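You operate a simulated robot arm through the tools that you are given. There is no shell and no other tool.

You run a simulated robot arm. Do the job below in one go: nothing can be reset, and whatever is moved stays where it is left.

JOB
Lift the round white mould off, rinse, pour the red one, rinse again.
Fine: the cured one onto the cooling rack; the new one onto seat two, which fills it; one press of the rinse key each time. Set down upright: what you pick out.

The check looks at the end state, three seconds after you hand in, the way a careful person would. Anything else that was tipped, shoved, dropped, spilled or broken makes it a failure.

ROBOT AND FRAMES
A 6-joint arm with a two-finger gripper, fixed in place. Base frame: the origin is at the foot of the arm, x ahead of it, y to its left, z up; the work surface is at about z = 86.8. Readings come in cm, degrees, newtons and seconds.
Its first joint turns from -166.0 to 166.0 degrees. Payload 3.43 kg.
The TCP is the grasp point between the finger pads, 2 cm short of the fingertips. In the tool frame z runs along the fingers and y along their closing line. Largest opening 19 cm; the body of the gripper starts 24.8 cm behind the TCP.
Orientation is that of the tool frame in the base frame, as [roll, pitch, yaw] about the fixed x, y, z axes, in that order (R = Rz(yaw) Ry(pitch) Rx(roll)). With the fingers straight down and closing along the base's y, the tool's x points along the base's -x, its y along +y and its z along -z.

CONTROLS
- The arm moves only by the tool jog_arm. Its argument "targets" is a list of rows, each an object (a shift or turn left out is 0, a gripper value left out holds the last) with "xyz": the shift along the tool's x, y, z in cm, a list of three; "delta_rot": the turn, a rotation vector about the tool's x, y, z in degrees, a list of three; "grip": the opening, from 0 (shut) to 1 (fully open). In form: [{"xyz": [dx, dy, dz], "delta_rot": [wx, wy, wz], "grip": grip}, ...]. A call has 1 to 20 rows; each row shifts and turns the commanded pose from where the row before left it, along the tool's axes as they then stand. Rows are played at 5 a second. More than 5 cm and 8.6 degrees between two rows, or a gripper value outside its range, and nothing of the call is played. Where a pose cannot be reached the arm comes as near as it can. A force on the tool above 40 N (or 10 N above the force at the start of the call, whichever is more), or a blocked arm, ends the call early, and 0.2 s more pass. The fingers move at their own pace (about 15.3 cm/s each) and stop on an object; they squeeze with about 38 N. The grip force told is the motor's: it shows also when the fingers shut on nothing. Time passes only in rows, and 0.2 s behind the last, so rows that do not move let the fingers close. The reply holds the time, the measured pose of the TCP, the force on the tool along the base axes, the opening and the grip force, in the units named above and with some noise, with the torque about the TCP (base axes, N m) and any sound that the robot's microphone picked up.
- Cameras (640 x 400 px; columns grow to the right, rows downward): "scene" is fixed at [5.07, -66.27, 146.8]; the picture's right is [0.20, -0.98, 0.00], its down [-0.82, -0.17, -0.54] and it looks along [0.53, 0.11, -0.84] (base axes); focal length 316 px, centre (320, 200). "wrist" rides on the gripper at [7, -0.8, -28.8] in the tool frame; the picture's right is [0.12, 0.99, 0.00], its down [-0.96, 0.12, -0.25] and it looks along [-0.25, 0.03, 0.97] (tool axes); focal length 261 px, centre (320, 200). There is no depth. A picture from a camera that has moved, and an enlarged one, comes with that camera's place and axes in the base frame and with its lens. The place of the scene camera against the robot may be out by one fixed shift of up to 1.2 cm in any direction.
- capture(camera): a new picture of that camera. The clock stands still meanwhile.
- slide_trunk(by): slides the trunk up (or, below 0, down) by that many cm; the arm rides with it, the base frame stays. It gives what a move gives, with no picture.
- zoom(camera, box): a new picture of the part [left, top, right, bottom] of that camera's present view, enlarged. The clock stands still meanwhile.
- sign_off(): hands the job in; it is judged then, once.

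Nothing tells you positions but the pictures and the camera data. Unless the task says otherwise, let go and move clear before handing in.

The tools are called as name(argument=value, ...) on one line, values as JSON. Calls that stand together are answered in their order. jog_arm: Moves the arm, as the interface text tells. Its arguments: {"type":"object","properties":{"targets":{"type":"array","items":{"type":"object","properties":{"xyz":{"type":"array","items":{"type":"number"}},"delta_rot":{"type":"array","items":{"type":"number"}},"grip":{"type":"number"}}}}},"required":["targets"]} The other tools are called the same way: slide_trunk (by) slides the trunk up or down; capture (camera) takes a picture; zoom (camera, box) takes an enlarged picture of a part of a camera's view; sign_off () hands the job in.

At the start:

```text
t: 0.0
ee_pos: [33.49, -58.31, 117.74]
tcp_rot: [-180.0, 0.0, 179.9]
ft_force: [0.4, 0.1, 0.2]
ft_torque: [-0.01, 0.01, -0.04]
opening: 19.02
finger_force: 0.1
trunk travel left (down, up): [-35.0, 9.0]
```

scene: 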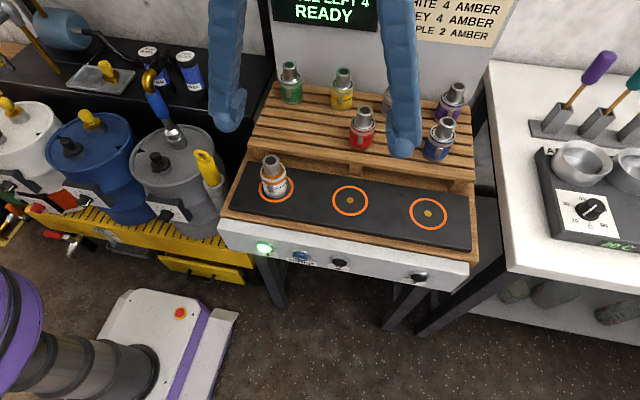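
wrist: 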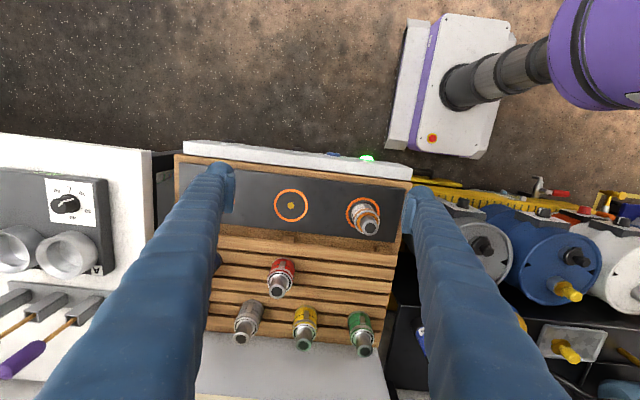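

I see a pouring station with three ringed seats, a white mould on the left seat, a slatted rack behind holding coloured moulds (red among them), and a front panel with keys. I'll look closer before moving.

zoom(camera="scene", box=[210, 60, 490, 235])

zoom(camera="scene", box=[210, 200, 490, 300])

zoom(camera="scene", box=[260, 0, 520, 60])

zoom(camera="wrist", box=[170, 130, 430, 370])

```text
2.29 times, centred on (350, 148) of scene
camera zoom: at [5.07, -66.27, 146.8], right [0.2, -0.98, 0.0], down [-0.82, -0.17, -0.54], along [0.53, 0.11, -0.84], focal length 724 px, centre (251, 320)
```

zoom: 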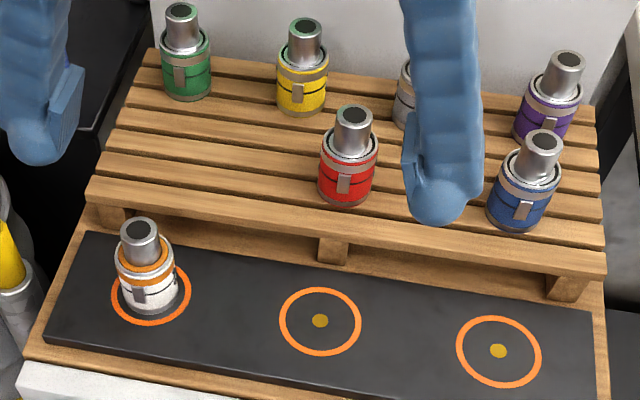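

```text
2.29 times, centred on (350, 250) of scene
camera zoom: at [5.07, -66.27, 146.8], right [0.2, -0.98, 0.0], down [-0.82, -0.17, -0.54], along [0.53, 0.11, -0.84], focal length 724 px, centre (251, 86)
```

zoom: 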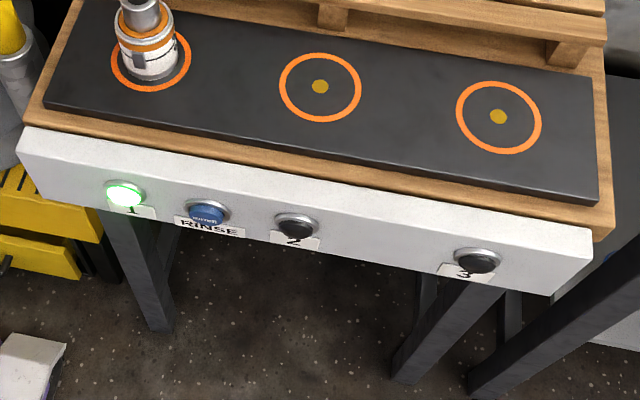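

```text
2.46 times, centred on (390, 30) of scene
camera zoom: at [5.07, -66.27, 146.8], right [0.2, -0.98, 0.0], down [-0.82, -0.17, -0.54], along [0.53, 0.11, -0.84], focal length 779 px, centre (148, 618)
```

zoom: 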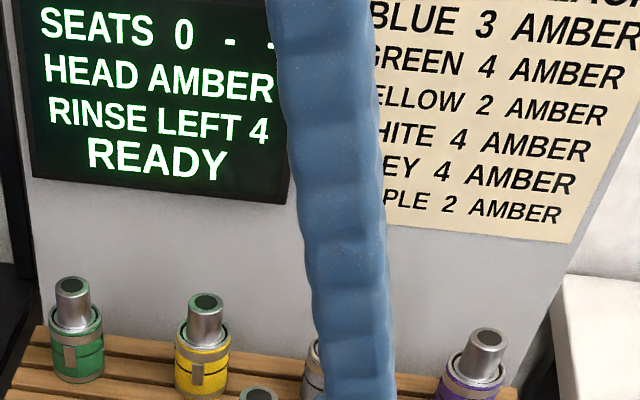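

```text
1.67 times, centred on (300, 250) of wrist
camera zoom: at [26.5, -59.28, 146.4], right [-0.12, 0.99, 0.0], down [0.96, 0.12, 0.25], along [0.25, 0.03, -0.97], focal length 434 px, centre (353, 117)
```

zoom: 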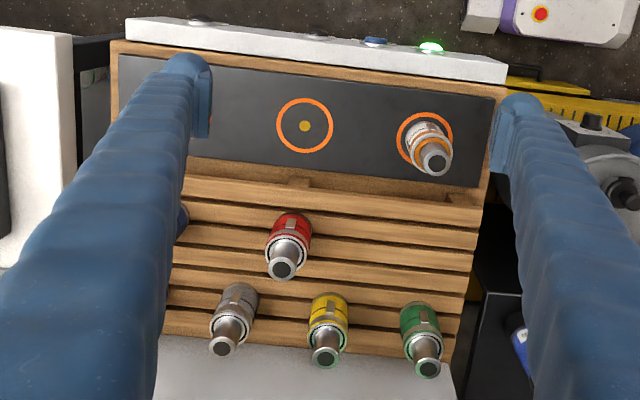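

The white mould sits on seat 1 near (44, -48), seat 2 is near (44, -65), red is on the rack near (57, -64), and the blue RINSE key is on the sloped front panel near (31, -56, 81). The fingers hide part of the screen and the recipe sheet, so I'll slide the arm left, still high up, and look again.

jog_arm(targets=[{"xyz": [0, 5, 0]}, {"xyz": [0, 5, 0]}, {"xyz": [0, 5, 0]}, {"xyz": [0, 5, 0]}, {"xyz": [0, 0, 0]}])

capture(camera="scene")

capture(camera="wrist")

```text
t: 1.2
ee_pos: [33.38, -38.46, 117.61]
tcp_rot: [180.0, 0.0, 179.9]
ft_force: [0.0, -0.3, 0.2]
ft_torque: [0.02, 0.0, 0.02]
opening: 19.01
finger_force: 0.0
trunk travel left (down, up): [-35.0, 9.0]
```

```text
taken
```

scene: 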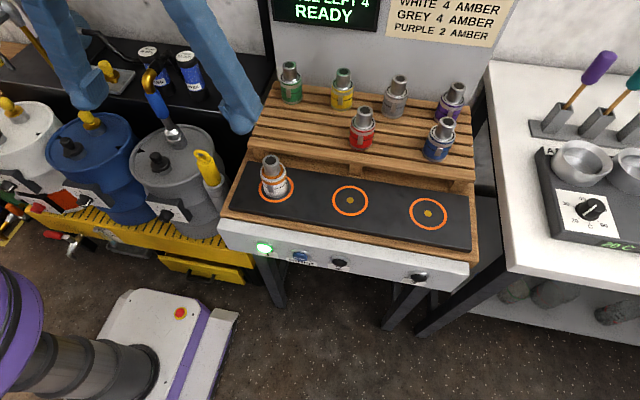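

```text
taken
camera wrist: at [26.52, -39.38, 146.43], right [-0.12, 0.99, 0.0], down [0.96, 0.12, 0.25], along [0.24, 0.03, -0.97], focal length 261 px, centre (320, 200)
```

wrist: 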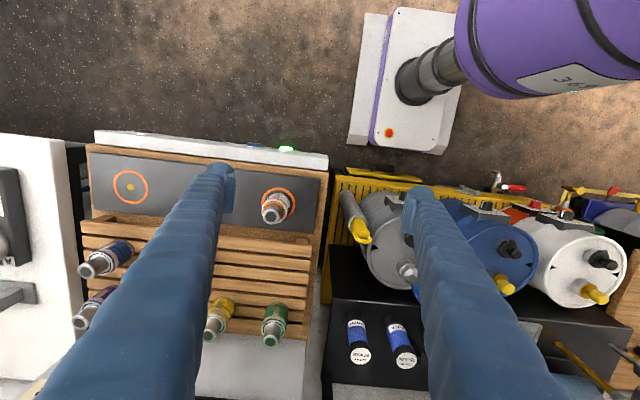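

zoom(camera="scene", box=[260, 0, 520, 60])

zoom(camera="scene", box=[250, 50, 480, 170])

zoom(camera="scene", box=[220, 140, 370, 280])

zoom(camera="scene", box=[480, 40, 640, 280])

zoom(camera="scene", box=[0, 0, 260, 280])

```text
2.46 times, centred on (390, 30) of scene
camera zoom: at [5.07, -66.27, 146.8], right [0.2, -0.98, 0.0], down [-0.82, -0.17, -0.54], along [0.53, 0.11, -0.84], focal length 779 px, centre (148, 618)
```

zoom: 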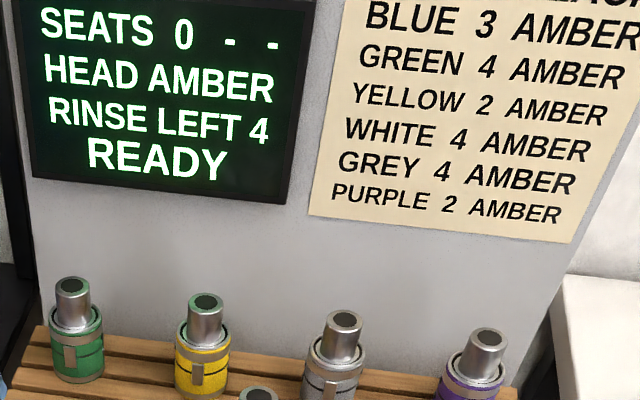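

```text
2.78 times, centred on (365, 110) of scene
camera zoom: at [5.07, -66.27, 146.8], right [0.2, -0.98, 0.0], down [-0.82, -0.17, -0.54], along [0.53, 0.11, -0.84], focal length 881 px, centre (195, 450)
```

zoom: 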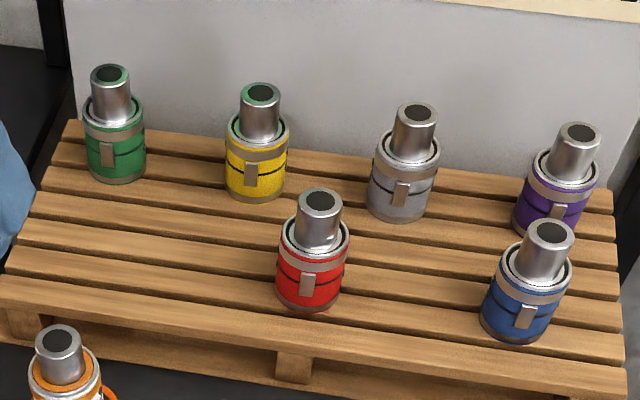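

```text
2.86 times, centred on (295, 210) of scene
camera zoom: at [5.07, -66.27, 146.8], right [0.2, -0.98, 0.0], down [-0.82, -0.17, -0.54], along [0.53, 0.11, -0.84], focal length 904 px, centre (391, 171)
```

zoom: 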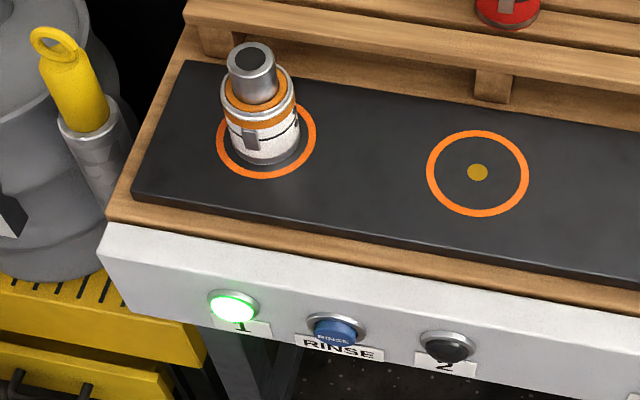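

```text
1.67 times, centred on (560, 160) of scene
camera zoom: at [5.07, -66.27, 146.8], right [0.2, -0.98, 0.0], down [-0.82, -0.17, -0.54], along [0.53, 0.11, -0.84], focal length 528 px, centre (-80, 267)
```

zoom: 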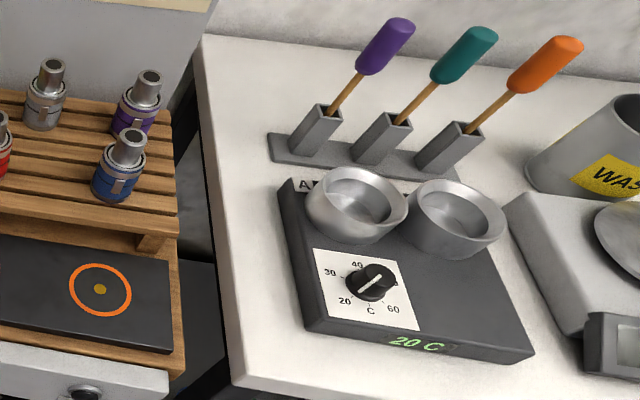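

```text
1.43 times, centred on (130, 140) of scene
camera zoom: at [5.07, -66.27, 146.8], right [0.2, -0.98, 0.0], down [-0.82, -0.17, -0.54], along [0.53, 0.11, -0.84], focal length 452 px, centre (591, 286)
```

zoom: 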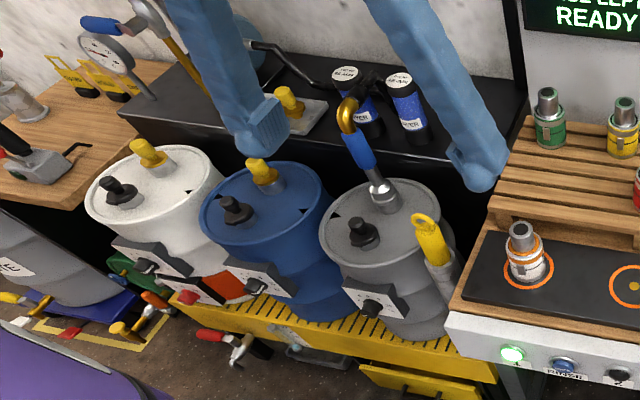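

The slatted rack is the cooling rack, with free space at its front left, just behind the white mould. I'll move above the white mould, still well clear, to get a better fix on it from the wrist camera.

jog_arm(targets=[{"xyz": [-2.5, -2.3, 1.4]}, {"xyz": [-2.5, -2.3, 1.4]}, {"xyz": [-2.5, -2.3, 1.4]}, {"xyz": [-2.6, -2.3, 1.4]}, {"xyz": [0, 0, 0]}, {"xyz": [0, 0, 0]}])

capture(camera="wrist")

zoom(camera="wrist", box=[240, 100, 420, 280])

capture(camera="scene")

```text
t: 2.6
ee_pos: [43.57, -47.47, 112.07]
tcp_rot: [179.9, -0.1, -179.9]
ft_force: [0.2, 0.4, -0.2]
ft_torque: [-0.02, 0.05, -0.01]
opening: 19.0
finger_force: 0.2
trunk travel left (down, up): [-35.0, 9.0]
```

```text
taken
camera wrist: at [36.61, -48.44, 140.85], right [-0.12, 0.99, 0.0], down [0.96, 0.12, 0.25], along [0.24, 0.03, -0.97], focal length 261 px, centre (320, 200)
```

wrist: 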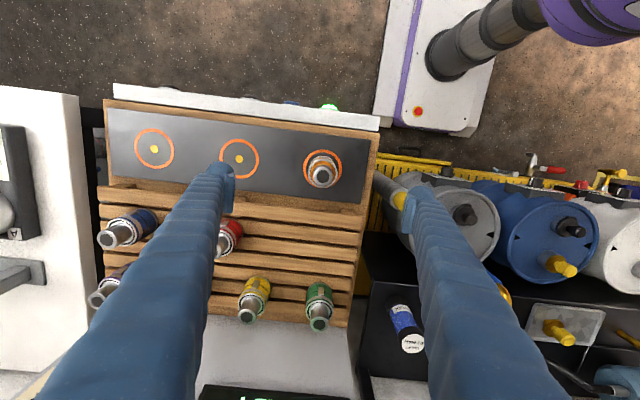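

```text
2.22 times, centred on (330, 190) of wrist
camera zoom: at [36.61, -48.44, 140.85], right [-0.12, 0.99, 0.0], down [0.96, 0.12, 0.25], along [0.24, 0.03, -0.97], focal length 579 px, centre (298, 222)
```

zoom: 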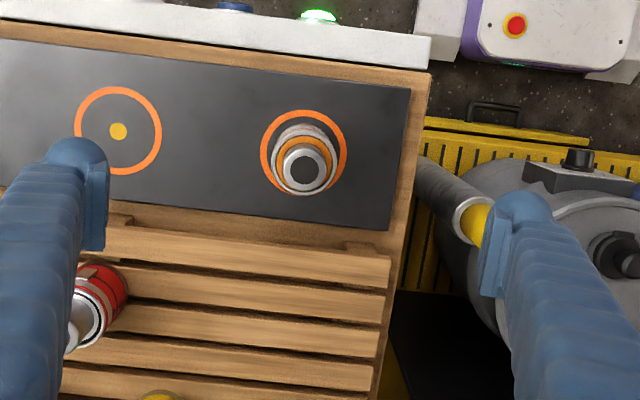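

```text
taken
```

scene: 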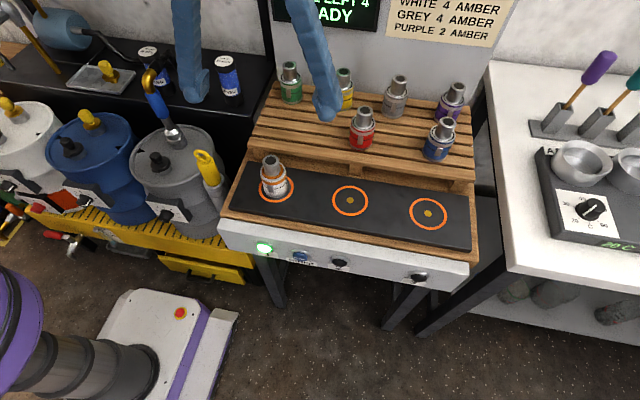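

The white mould is centred on seat 1 at about (43.65, -47.1), and seat 2 is at about (43.6, -64.3). Next I'll look straight down on the rack to find red and the free spot.

jog_arm(targets=[{"xyz": [-3.35, -2.1, -0.75]}, {"xyz": [-3.35, -2.1, -0.75]}, {"xyz": [-3.35, -2.1, -0.75]}, {"xyz": [-3.35, -2.2, -0.75]}, {"xyz": [0, 0, 0]}, {"xyz": [0, 0, 0]}])

capture(camera="wrist")

zoom(camera="wrist", box=[220, 90, 420, 300])

capture(camera="scene")

```text
t: 4.0
ee_pos: [57.07, -55.96, 114.99]
tcp_rot: [179.9, 0.0, -179.8]
ft_force: [-0.3, 0.0, -1.3]
ft_torque: [-0.02, 0.02, 0.01]
opening: 18.98
finger_force: 0.1
trunk travel left (down, up): [-35.0, 9.0]
```

```text
taken
camera wrist: at [50.11, -56.99, 143.85], right [-0.12, 0.99, 0.0], down [0.96, 0.12, 0.25], along [0.24, 0.03, -0.97], focal length 261 px, centre (320, 200)
```

wrist: 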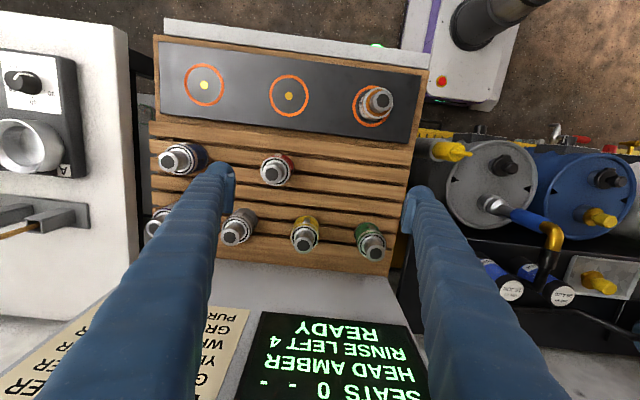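

```text
1.90 times, centred on (320, 195) of wrist
camera zoom: at [50.11, -56.99, 143.85], right [-0.12, 0.99, 0.0], down [0.96, 0.12, 0.25], along [0.24, 0.03, -0.97], focal length 496 px, centre (320, 210)
```

zoom: 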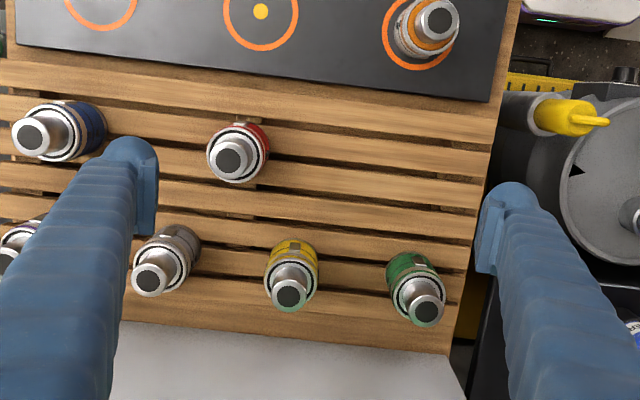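

```text
taken
```

scene: 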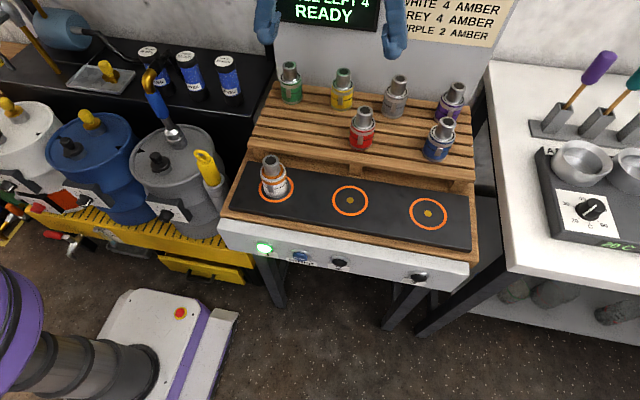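

zoom(camera="wrist", box=[255, 110, 415, 220])

zoom(camera="scene", box=[230, 70, 390, 220])

zoom(camera="wrist", box=[0, 280, 440, 400])

```text
3.64 times, centred on (335, 165) of wrist
camera zoom: at [50.11, -56.99, 143.85], right [-0.12, 0.99, 0.0], down [0.96, 0.12, 0.25], along [0.24, 0.03, -0.97], focal length 948 px, centre (266, 327)
```

zoom: 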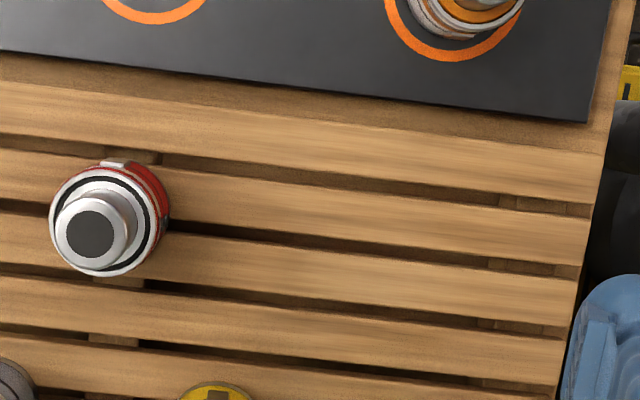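

```text
2.67 times, centred on (310, 145) of scene
camera zoom: at [5.07, -66.27, 146.8], right [0.2, -0.98, 0.0], down [-0.82, -0.17, -0.54], along [0.53, 0.11, -0.84], focal length 844 px, centre (347, 347)
```

zoom: 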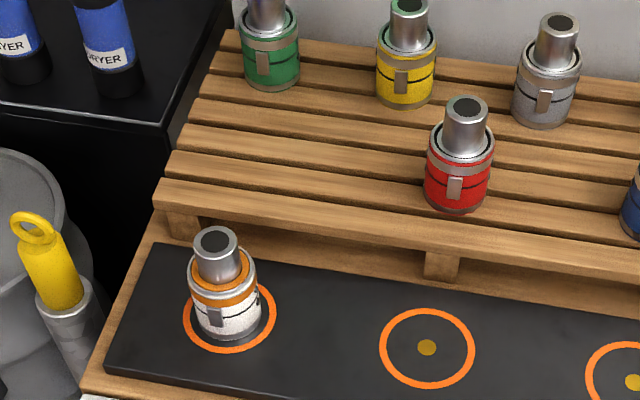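

```text
1.45 times, centred on (220, 340) of wrist
camera zoom: at [50.11, -56.99, 143.85], right [-0.12, 0.99, 0.0], down [0.96, 0.12, 0.25], along [0.24, 0.03, -0.97], focal length 379 px, centre (466, -4)
```

zoom: 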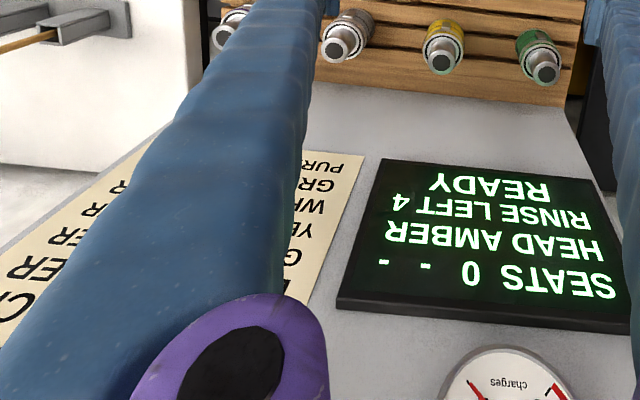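

Red's top is at about (57.0, -63.8, 101.7), so the rack deck is near z = 92, and the spot at about (57, -47.5) is free. I'll go above the white mould with the fingers half open.

jog_arm(targets=[{"xyz": [3.35, 2.215, 2.25]}, {"xyz": [3.35, 2.215, 2.25], "grip": 0.52}, {"xyz": [3.35, 2.215, 2.25]}, {"xyz": [3.37, 2.215, 2.25]}, {"xyz": [0, 0, 0]}, {"xyz": [0, 0, 0]}])

capture(camera="wrist")

zoom(camera="scene", box=[200, 80, 400, 220])

```text
t: 5.4
ee_pos: [43.75, -47.16, 106.14]
tcp_rot: [-180.0, 0.0, 180.0]
ft_force: [-0.1, 0.5, -0.6]
ft_torque: [0.05, -0.02, 0.02]
opening: 9.88
finger_force: 0.1
trunk travel left (down, up): [-35.0, 9.0]
```

```text
taken
camera wrist: at [36.72, -48.09, 134.96], right [-0.12, 0.99, 0.0], down [0.96, 0.12, 0.25], along [0.25, 0.03, -0.97], focal length 261 px, centre (320, 200)
```

wrist: 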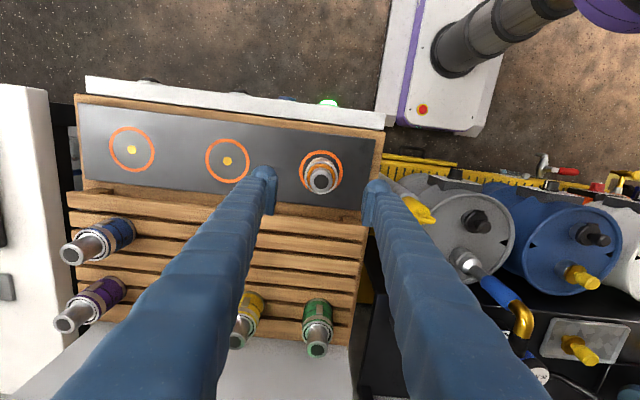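

```text
2.86 times, centred on (300, 150) of scene
camera zoom: at [5.07, -66.27, 146.8], right [0.2, -0.98, 0.0], down [-0.82, -0.17, -0.54], along [0.53, 0.11, -0.84], focal length 904 px, centre (377, 343)
```

zoom: 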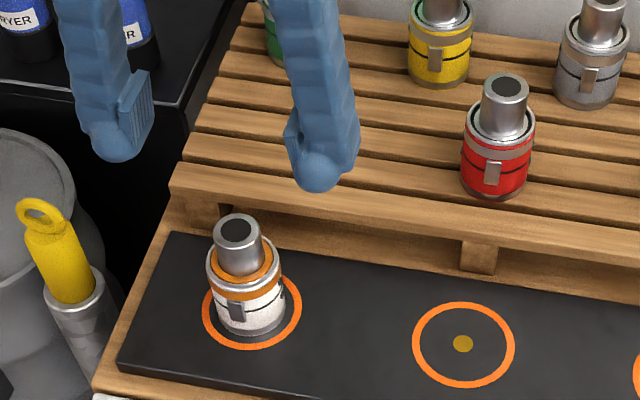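

The mould is centred between the open fingers and the way down is clear. I'll go down around the white body to about z = 90.2.

jog_arm(targets=[{"xyz": [0, 0, 4]}, {"xyz": [0, 0, 4]}, {"xyz": [0, 0, 3]}, {"xyz": [0, 0, 2.5]}, {"xyz": [0, 0, 1.5]}, {"xyz": [0, 0, 0.9]}, {"xyz": [0, 0, 0]}, {"xyz": [0, 0, 0]}])

capture(camera="wrist")

zoom(camera="scene", box=[220, 120, 340, 220])

```text
t: 7.2
ee_pos: [43.58, -47.18, 90.24]
tcp_rot: [179.9, 0.0, -179.9]
ft_force: [0.0, 0.8, -0.6]
ft_torque: [0.0, 0.0, 0.0]
opening: 9.92
finger_force: 0.0
trunk travel left (down, up): [-35.0, 9.0]
```

```text
taken
camera wrist: at [36.59, -48.16, 119.01], right [-0.12, 0.99, 0.0], down [0.96, 0.12, 0.25], along [0.24, 0.03, -0.97], focal length 261 px, centre (320, 200)
```

wrist: 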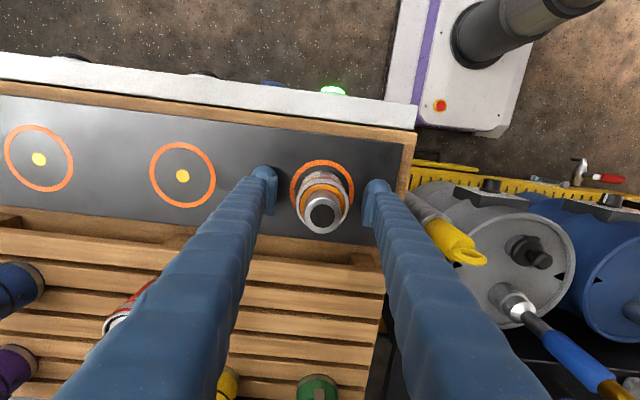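

```text
4.00 times, centred on (280, 170) of scene
camera zoom: at [5.07, -66.27, 146.8], right [0.2, -0.98, 0.0], down [-0.82, -0.17, -0.54], along [0.53, 0.11, -0.84], focal length 1266 px, centre (480, 320)
```

zoom: 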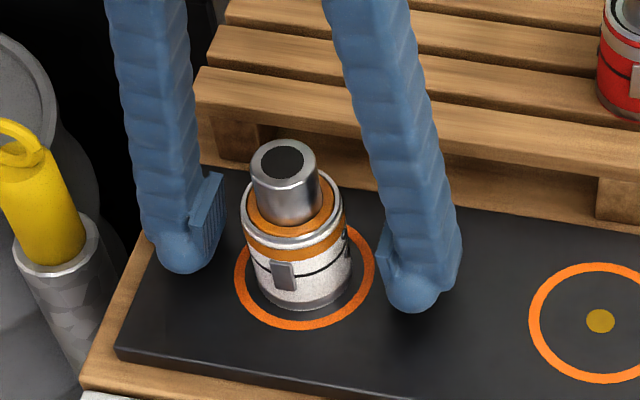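

Both fingers straddle the white body, centred and clear of the plate. I'll close now.

jog_arm(targets=[{"grip": 0.2}, {"xyz": [0, 0, 0]}, {"xyz": [0, 0, 0]}, {"xyz": [0, 0, 0]}])

zoom(camera="scene", box=[220, 120, 340, 220])

```text
t: 8.2
ee_pos: [43.58, -47.18, 90.13]
tcp_rot: [-180.0, 0.0, 180.0]
ft_force: [-0.4, 1.0, 0.2]
ft_torque: [-0.04, 0.04, 0.01]
opening: 5.34
finger_force: 37.9
trunk travel left (down, up): [-35.0, 9.0]
```

```text
4.00 times, centred on (280, 170) of scene
camera zoom: at [5.07, -66.27, 146.8], right [0.2, -0.98, 0.0], down [-0.82, -0.17, -0.54], along [0.53, 0.11, -0.84], focal length 1266 px, centre (480, 320)
```

zoom: 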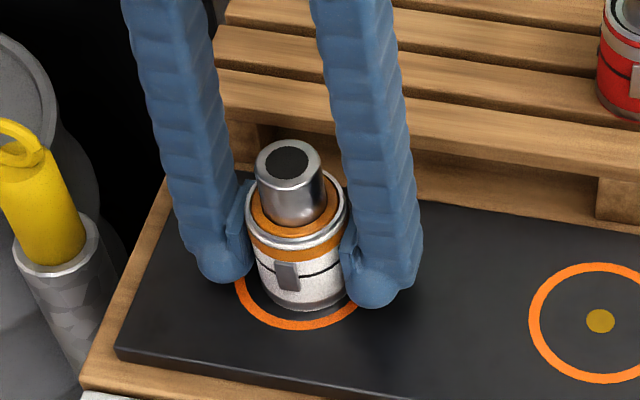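

The grip holds on the white mould at 5.34 cm. I'll lift it straight up.

jog_arm(targets=[{"xyz": [0, 0, -1]}, {"xyz": [0, 0, -2]}, {"xyz": [0, 0, -3]}, {"xyz": [0, 0, -3]}, {"xyz": [0, 0, -2]}, {"xyz": [0, 0, 0]}])

capture(camera="scene")

zoom(camera="scene", box=[220, 80, 380, 220])

capture(camera="wrist")

```text
t: 9.6
ee_pos: [43.66, -47.08, 101.19]
tcp_rot: [180.0, -0.2, 179.9]
ft_force: [0.7, -0.7, -3.1]
ft_torque: [0.02, -0.02, 0.0]
opening: 5.28
finger_force: 37.7
trunk travel left (down, up): [-35.0, 9.0]
```

```text
taken
```

scene: 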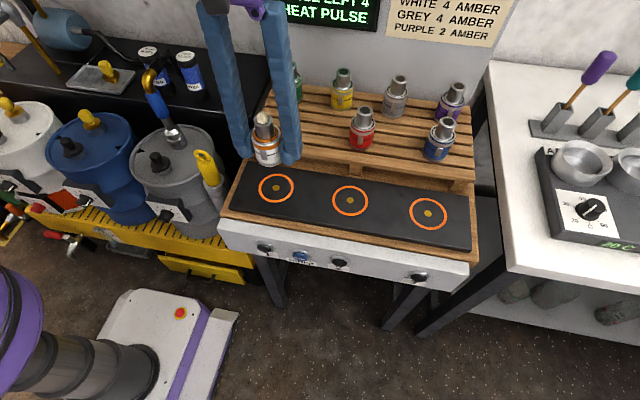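

```text
2.86 times, centred on (300, 150) of scene
camera zoom: at [5.07, -66.27, 146.8], right [0.2, -0.98, 0.0], down [-0.82, -0.17, -0.54], along [0.53, 0.11, -0.84], focal length 904 px, centre (377, 343)
```

zoom: 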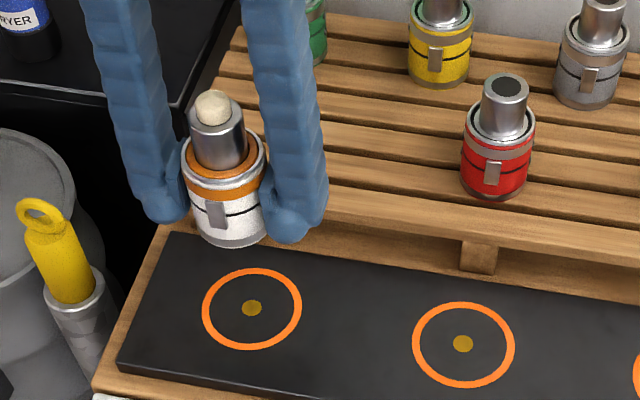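

```text
taken
camera wrist: at [36.55, -48.08, 129.97], right [-0.12, 0.99, 0.0], down [0.96, 0.12, 0.25], along [0.24, 0.03, -0.97], focal length 261 px, centre (320, 200)
```

wrist: 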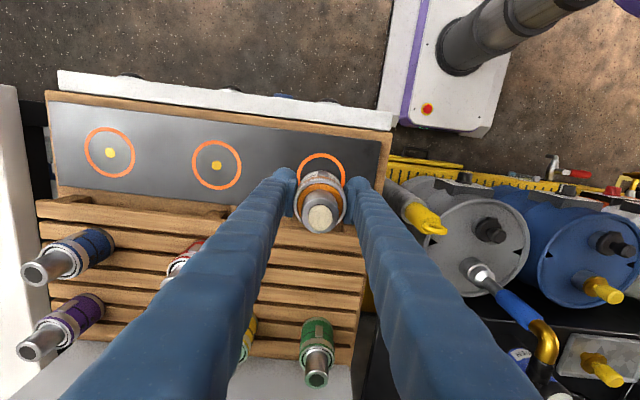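

The white mould came off cleanly. A pale dome now shows in its neck and the screen text has changed, so I'll read that before going on.

zoom(camera="scene", box=[260, 0, 520, 60])

zoom(camera="wrist", box=[270, 140, 370, 250])

zoom(camera="scene", box=[235, 90, 315, 170])

zoom(camera="scene", box=[220, 220, 450, 300])

```text
2.46 times, centred on (390, 30) of scene
camera zoom: at [5.07, -66.27, 146.8], right [0.2, -0.98, 0.0], down [-0.82, -0.17, -0.54], along [0.53, 0.11, -0.84], focal length 779 px, centre (148, 618)
```

zoom: 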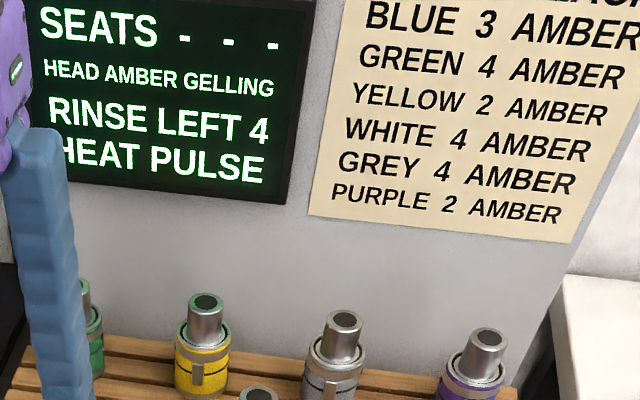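

```text
3.64 times, centred on (320, 195) of wrist
camera zoom: at [36.55, -48.08, 129.97], right [-0.12, 0.99, 0.0], down [0.96, 0.12, 0.25], along [0.24, 0.03, -0.97], focal length 948 px, centre (320, 218)
```

zoom: 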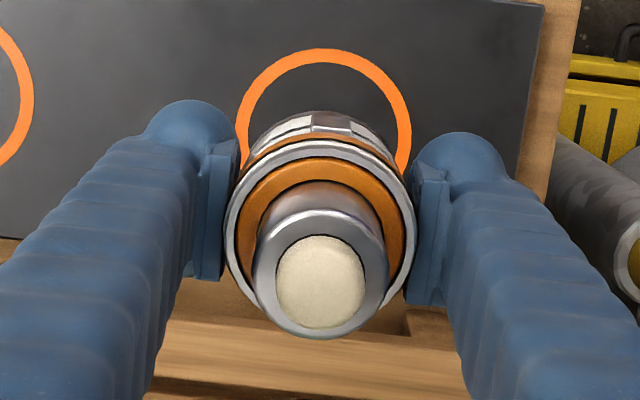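

```text
5.00 times, centred on (275, 130) of scene
camera zoom: at [5.07, -66.27, 146.8], right [0.2, -0.98, 0.0], down [-0.82, -0.17, -0.54], along [0.53, 0.11, -0.84], focal length 1583 px, centre (545, 550)
```

zoom: 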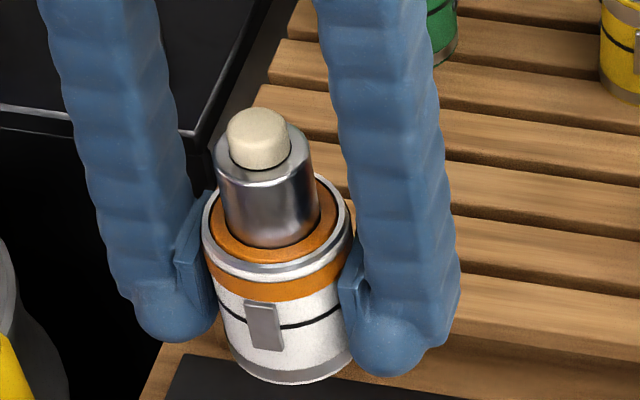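

```text
2.78 times, centred on (335, 260) of scene
camera zoom: at [5.07, -66.27, 146.8], right [0.2, -0.98, 0.0], down [-0.82, -0.17, -0.54], along [0.53, 0.11, -0.84], focal length 881 px, centre (278, 33)
```

zoom: 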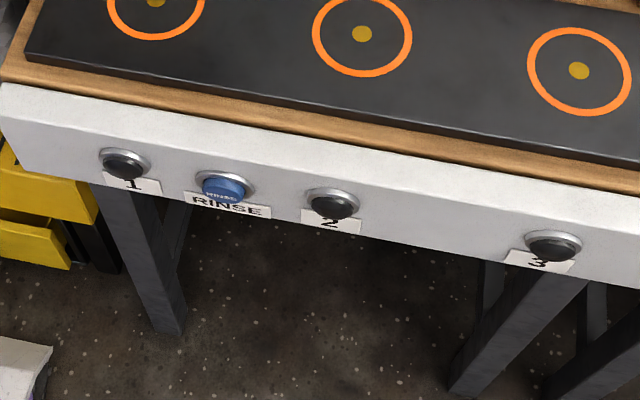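

The screen reads "HEAD AMBER GELLING / HEAT PULSE", so the rinse should come soon. I'll carry the white mould straight back over the free rack spot and lower it close to the slats.

jog_arm(targets=[{"xyz": [-4.4, -0.1, -0.5]}, {"xyz": [-4.5, -0.1, 0]}, {"xyz": [-4.4, -0.1, 0]}, {"xyz": [0, 0, 2.5]}, {"xyz": [0, 0, 2]}, {"xyz": [0, 0, 0.8]}])

zoom(camera="scene", box=[235, 70, 355, 190])

capture(camera="wrist")

zoom(camera="scene", box=[260, 0, 520, 60])

```text
t: 11.0
ee_pos: [56.94, -47.55, 96.29]
tcp_rot: [179.9, 0.0, 180.0]
ft_force: [-0.1, -0.2, -2.3]
ft_torque: [0.02, -0.02, 0.01]
opening: 5.27
finger_force: 38.5
trunk travel left (down, up): [-35.0, 9.0]
```

```text
3.33 times, centred on (295, 130) of scene
camera zoom: at [5.07, -66.27, 146.8], right [0.2, -0.98, 0.0], down [-0.82, -0.17, -0.54], along [0.53, 0.11, -0.84], focal length 1055 px, centre (403, 433)
```

zoom: 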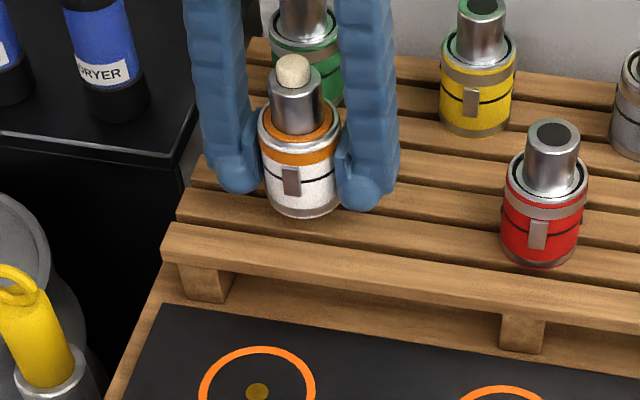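

```text
taken
camera wrist: at [49.94, -48.43, 125.12], right [-0.12, 0.99, 0.0], down [0.96, 0.12, 0.25], along [0.25, 0.03, -0.97], focal length 261 px, centre (320, 200)
```

wrist: 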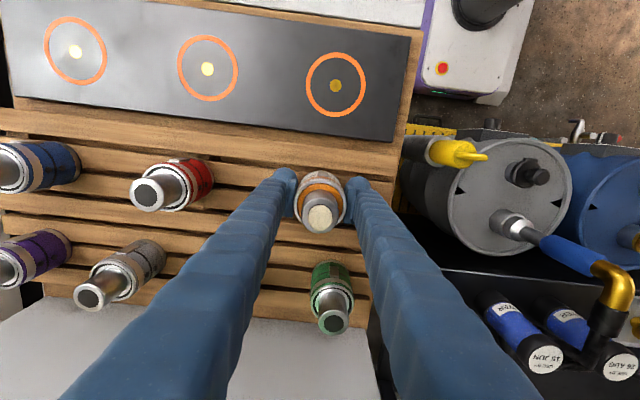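

```text
2.46 times, centred on (390, 30) of scene
camera zoom: at [5.07, -66.27, 146.8], right [0.2, -0.98, 0.0], down [-0.82, -0.17, -0.54], along [0.53, 0.11, -0.84], focal length 779 px, centre (148, 618)
```

zoom: 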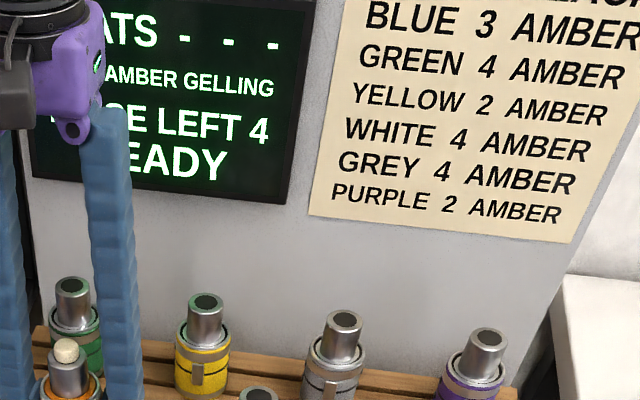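

The white mould hangs upright just above the slats and the screen says READY. I'll lower in small steps until it touches.

jog_arm(targets=[{"xyz": [0, 0, 0.4]}, {"xyz": [0, 0, 0.3]}, {"xyz": [0, 0, 0.2]}, {"xyz": [0, 0, 0]}])

zoom(camera="scene", box=[235, 70, 355, 190])

```text
t: 12.0
ee_pos: [56.89, -47.65, 95.41]
tcp_rot: [-180.0, 0.0, -179.9]
ft_force: [0.0, 0.0, -4.1]
ft_torque: [0.0, 0.01, -0.03]
opening: 5.27
finger_force: 37.8
trunk travel left (down, up): [-35.0, 9.0]
```

```text
3.33 times, centred on (295, 130) of scene
camera zoom: at [5.07, -66.27, 146.8], right [0.2, -0.98, 0.0], down [-0.82, -0.17, -0.54], along [0.53, 0.11, -0.84], focal length 1055 px, centre (403, 433)
```

zoom: 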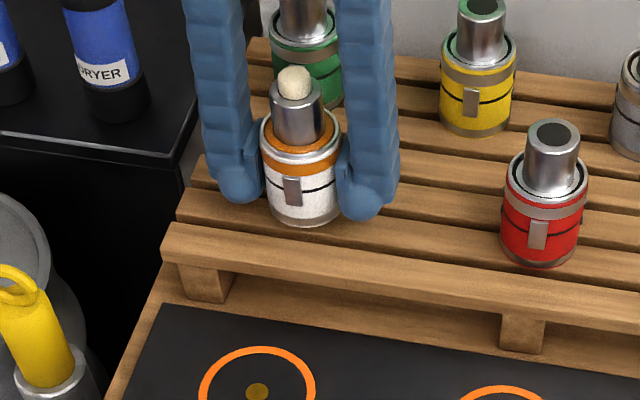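

jog_arm(targets=[{"xyz": [0, 0, 0.2]}, {"xyz": [0, 0, 0.2]}, {"xyz": [0, 0, 0]}])

```text
t: 12.8
ee_pos: [56.9, -47.39, 94.92]
tcp_rot: [179.9, -0.1, 180.0]
ft_force: [0.3, -0.1, -3.6]
ft_torque: [0.01, -0.01, 0.01]
opening: 5.3
finger_force: 37.8
trunk travel left (down, up): [-35.0, 9.0]
```

The force still shows only the mould's weight, so it has not touched yet. I'll keep going down in 0.2 cm steps.

jog_arm(targets=[{"xyz": [0, 0, 0.2]}, {"xyz": [0, 0, 0.2]}, {"xyz": [0, 0, 0]}])

zoom(camera="scene", box=[235, 70, 355, 190])

```text
t: 13.6
ee_pos: [56.93, -47.58, 94.57]
tcp_rot: [180.0, 0.0, -179.9]
ft_force: [-0.5, 0.9, -2.9]
ft_torque: [0.02, -0.02, -0.01]
opening: 5.29
finger_force: 38.1
trunk travel left (down, up): [-35.0, 9.0]
```

```text
3.33 times, centred on (295, 130) of scene
camera zoom: at [5.07, -66.27, 146.8], right [0.2, -0.98, 0.0], down [-0.82, -0.17, -0.54], along [0.53, 0.11, -0.84], focal length 1055 px, centre (403, 433)
```

zoom: 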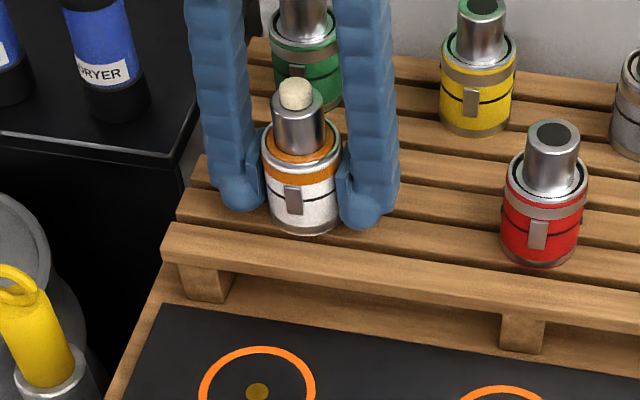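

jog_arm(targets=[{"xyz": [0, 0, 0.2]}, {"xyz": [0, 0, 0.15]}, {"xyz": [0, 0, 0]}])

```text
t: 14.4
ee_pos: [56.84, -47.44, 94.27]
tcp_rot: [179.9, -0.1, -180.0]
ft_force: [-0.2, -0.5, -2.6]
ft_torque: [-0.03, -0.01, -0.01]
opening: 5.3
finger_force: 38.0
trunk travel left (down, up): [-35.0, 9.0]
```

jog_arm(targets=[{"xyz": [0, 0, 0.15]}, {"xyz": [0, 0, 0.15]}, {"xyz": [0, 0, 0]}])

zoom(camera="scene", box=[255, 90, 335, 170])

```text
t: 15.2
ee_pos: [57.0, -47.51, 94.09]
tcp_rot: [-179.9, 0.1, -180.0]
ft_force: [1.6, 3.4, 14.6]
ft_torque: [0.17, 0.35, -0.05]
opening: 5.26
finger_force: 38.0
trunk travel left (down, up): [-35.0, 9.0]
```

```text
5.00 times, centred on (295, 130) of scene
camera zoom: at [5.07, -66.27, 146.8], right [0.2, -0.98, 0.0], down [-0.82, -0.17, -0.54], along [0.53, 0.11, -0.84], focal length 1583 px, centre (445, 550)
```

zoom: 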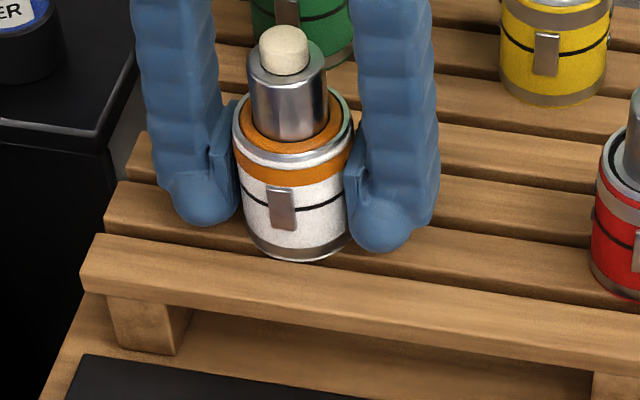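

Contact at z = 94.1, standing upright on the slats. I'll ease off slightly, open and go up.

jog_arm(targets=[{"xyz": [0, 0, -0.15]}, {"grip": 0.5}, {"xyz": [0, 0, 0]}, {"xyz": [0, 0, -2]}, {"xyz": [0, 0, -4]}, {"xyz": [0, 0, -5]}, {"xyz": [0, 0, 0]}])

capture(camera="scene")

capture(camera="wrist")

zoom(camera="scene", box=[260, 0, 520, 60])

```text
t: 16.8
ee_pos: [56.93, -47.33, 105.05]
tcp_rot: [-180.0, 0.0, -180.0]
ft_force: [0.9, 0.1, 0.0]
ft_torque: [0.0, -0.01, 0.0]
opening: 9.49
finger_force: 0.0
trunk travel left (down, up): [-35.0, 9.0]
```

```text
taken
```

scene: 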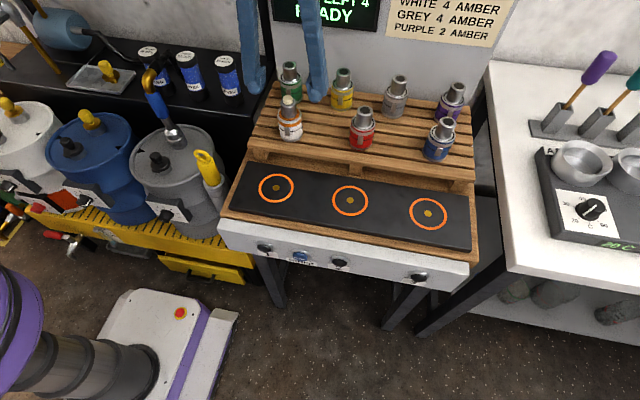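

```text
taken
camera wrist: at [50.02, -48.4, 133.89], right [-0.12, 0.99, 0.0], down [0.96, 0.12, 0.25], along [0.24, 0.03, -0.97], focal length 261 px, centre (320, 200)
```

wrist: 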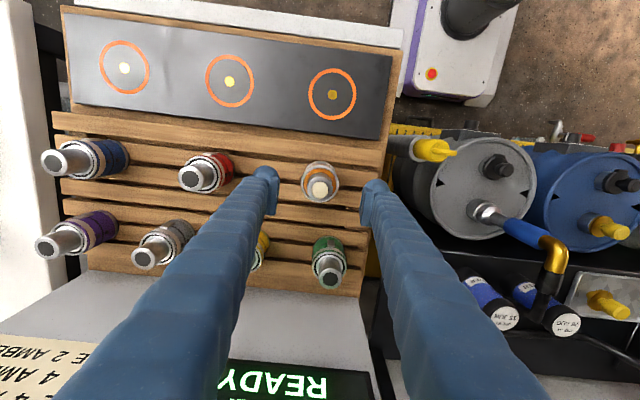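

```text
2.46 times, centred on (390, 30) of scene
camera zoom: at [5.07, -66.27, 146.8], right [0.2, -0.98, 0.0], down [-0.82, -0.17, -0.54], along [0.53, 0.11, -0.84], focal length 779 px, centre (148, 618)
```

zoom: 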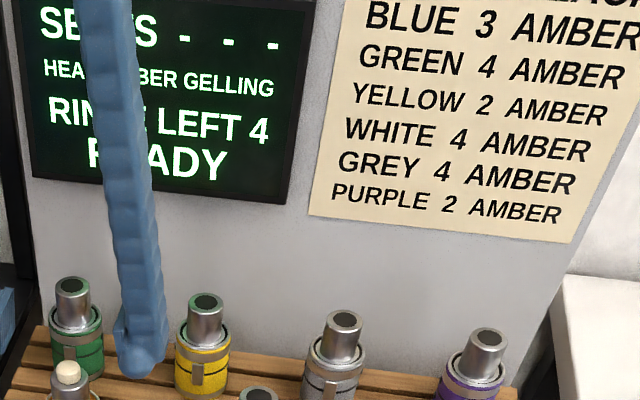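

The white mould stands on the rack and the screen is READY with the seats empty. Next is the RINSE key: I'll pull back in front of the panel, high up, closing the fingers on the way, then tilt the tool toward the panel.

jog_arm(targets=[{"xyz": [4.3, -0.5, -2]}, {"xyz": [4.6, -1.3, 0]}, {"xyz": [4.6, -1.3, 0]}, {"xyz": [4.6, -1.3, 0], "grip": 0}, {"xyz": [4.6, -1.3, 0]}, {"xyz": [4.6, -1.3, 0]}, {"xyz": [4.6, -1.1, 0]}, {"delta_rot": [0, -8, 0]}, {"delta_rot": [0, -8, 0]}, {"delta_rot": [0, -8, 0]}, {"delta_rot": [0, -8, 0]}, {"delta_rot": [0, -8, 0]}, {"xyz": [0, 0, 0]}])

capture(camera="wrist")

capture(camera="scene")

```text
t: 19.6
ee_pos: [25.03, -55.57, 107.18]
tcp_rot: [-180.0, 40.0, -179.8]
ft_force: [0.8, -1.3, -0.4]
ft_torque: [0.03, 0.05, 0.02]
opening: 0.02
finger_force: 35.0
trunk travel left (down, up): [-35.0, 9.0]
```

```text
taken
camera wrist: at [1.17, -56.56, 124.72], right [-0.09, 0.99, -0.08], down [0.58, 0.12, 0.81], along [0.81, 0.03, -0.58], focal length 261 px, centre (320, 200)
```

wrist: 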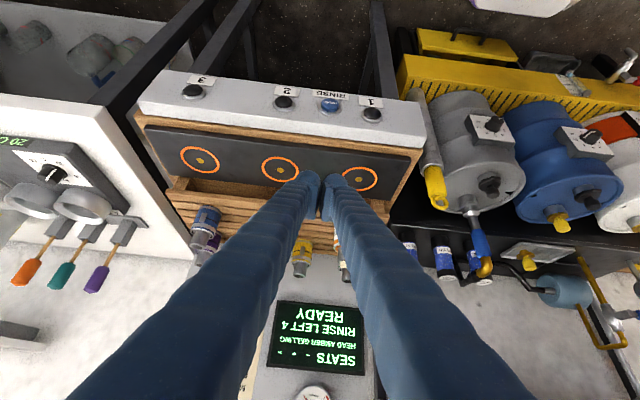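

```text
taken
```

scene: 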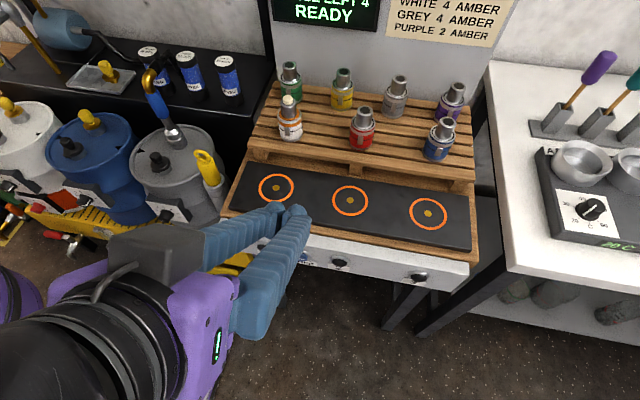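

The tilt works, and the wrist camera now sees the panel face with keys 1, RINSE, 2 and 3. I'll enlarge it to fix the key's position.

zoom(camera="wrist", box=[270, 70, 430, 170])

zoom(camera="wrist", box=[240, 290, 400, 400])

```text
4.00 times, centred on (350, 120) of wrist
camera zoom: at [1.17, -56.56, 124.72], right [-0.09, 0.99, -0.08], down [0.58, 0.12, 0.81], along [0.81, 0.03, -0.58], focal length 1043 px, centre (200, 520)
```

zoom: 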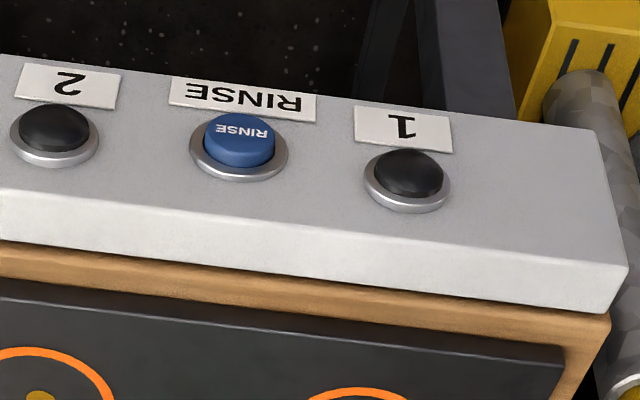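

```text
3.64 times, centred on (320, 345) of wrist
camera zoom: at [1.17, -56.56, 124.72], right [-0.09, 0.99, -0.08], down [0.58, 0.12, 0.81], along [0.81, 0.03, -0.58], focal length 948 px, centre (320, -327)
```

zoom: 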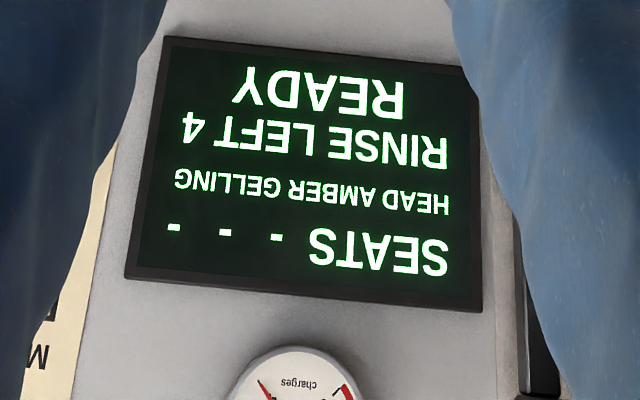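

The front face is nearly vertical (x about 31.5), with the RINSE key near (31, -55.3, 81.4) and its cap standing out toward -x. I'll tilt the tool further so I can push the key close to head-on.

jog_arm(targets=[{"delta_rot": [0, -8.5, 0]}, {"delta_rot": [0, -8.5, 0]}, {"delta_rot": [0, -8.5, 0]}, {"delta_rot": [0, -8.5, 0]}, {"xyz": [0, 0, 0]}])

capture(camera="wrist")

capture(camera="scene")

```text
t: 20.8
ee_pos: [24.44, -57.77, 108.23]
tcp_rot: [176.7, 73.9, 177.4]
ft_force: [-0.1, 0.6, 0.1]
ft_torque: [0.03, -0.02, 0.06]
opening: 0.0
finger_force: 33.7
out of reach, approached as far as the arm can: row 3, 4
trunk travel left (down, up): [-35.0, 9.0]
```

```text
taken
camera wrist: at [-5.18, -58.89, 109.5], right [-0.04, 0.99, -0.1], down [0.03, 0.1, 0.99], along [1.0, 0.04, -0.03], focal length 261 px, centre (320, 200)
```

wrist: 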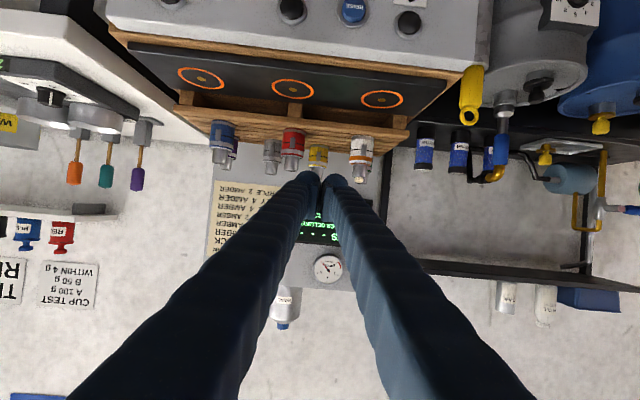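

```text
taken
```

scene: 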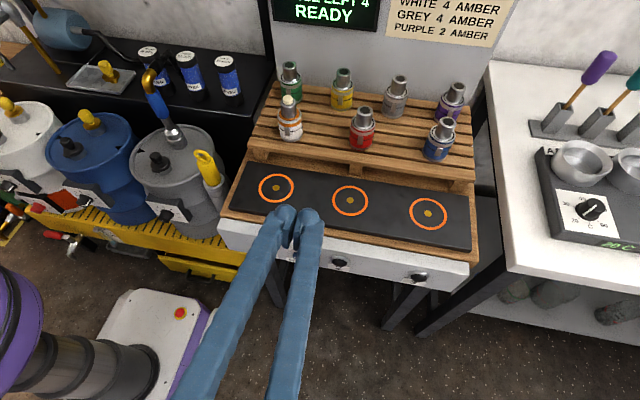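

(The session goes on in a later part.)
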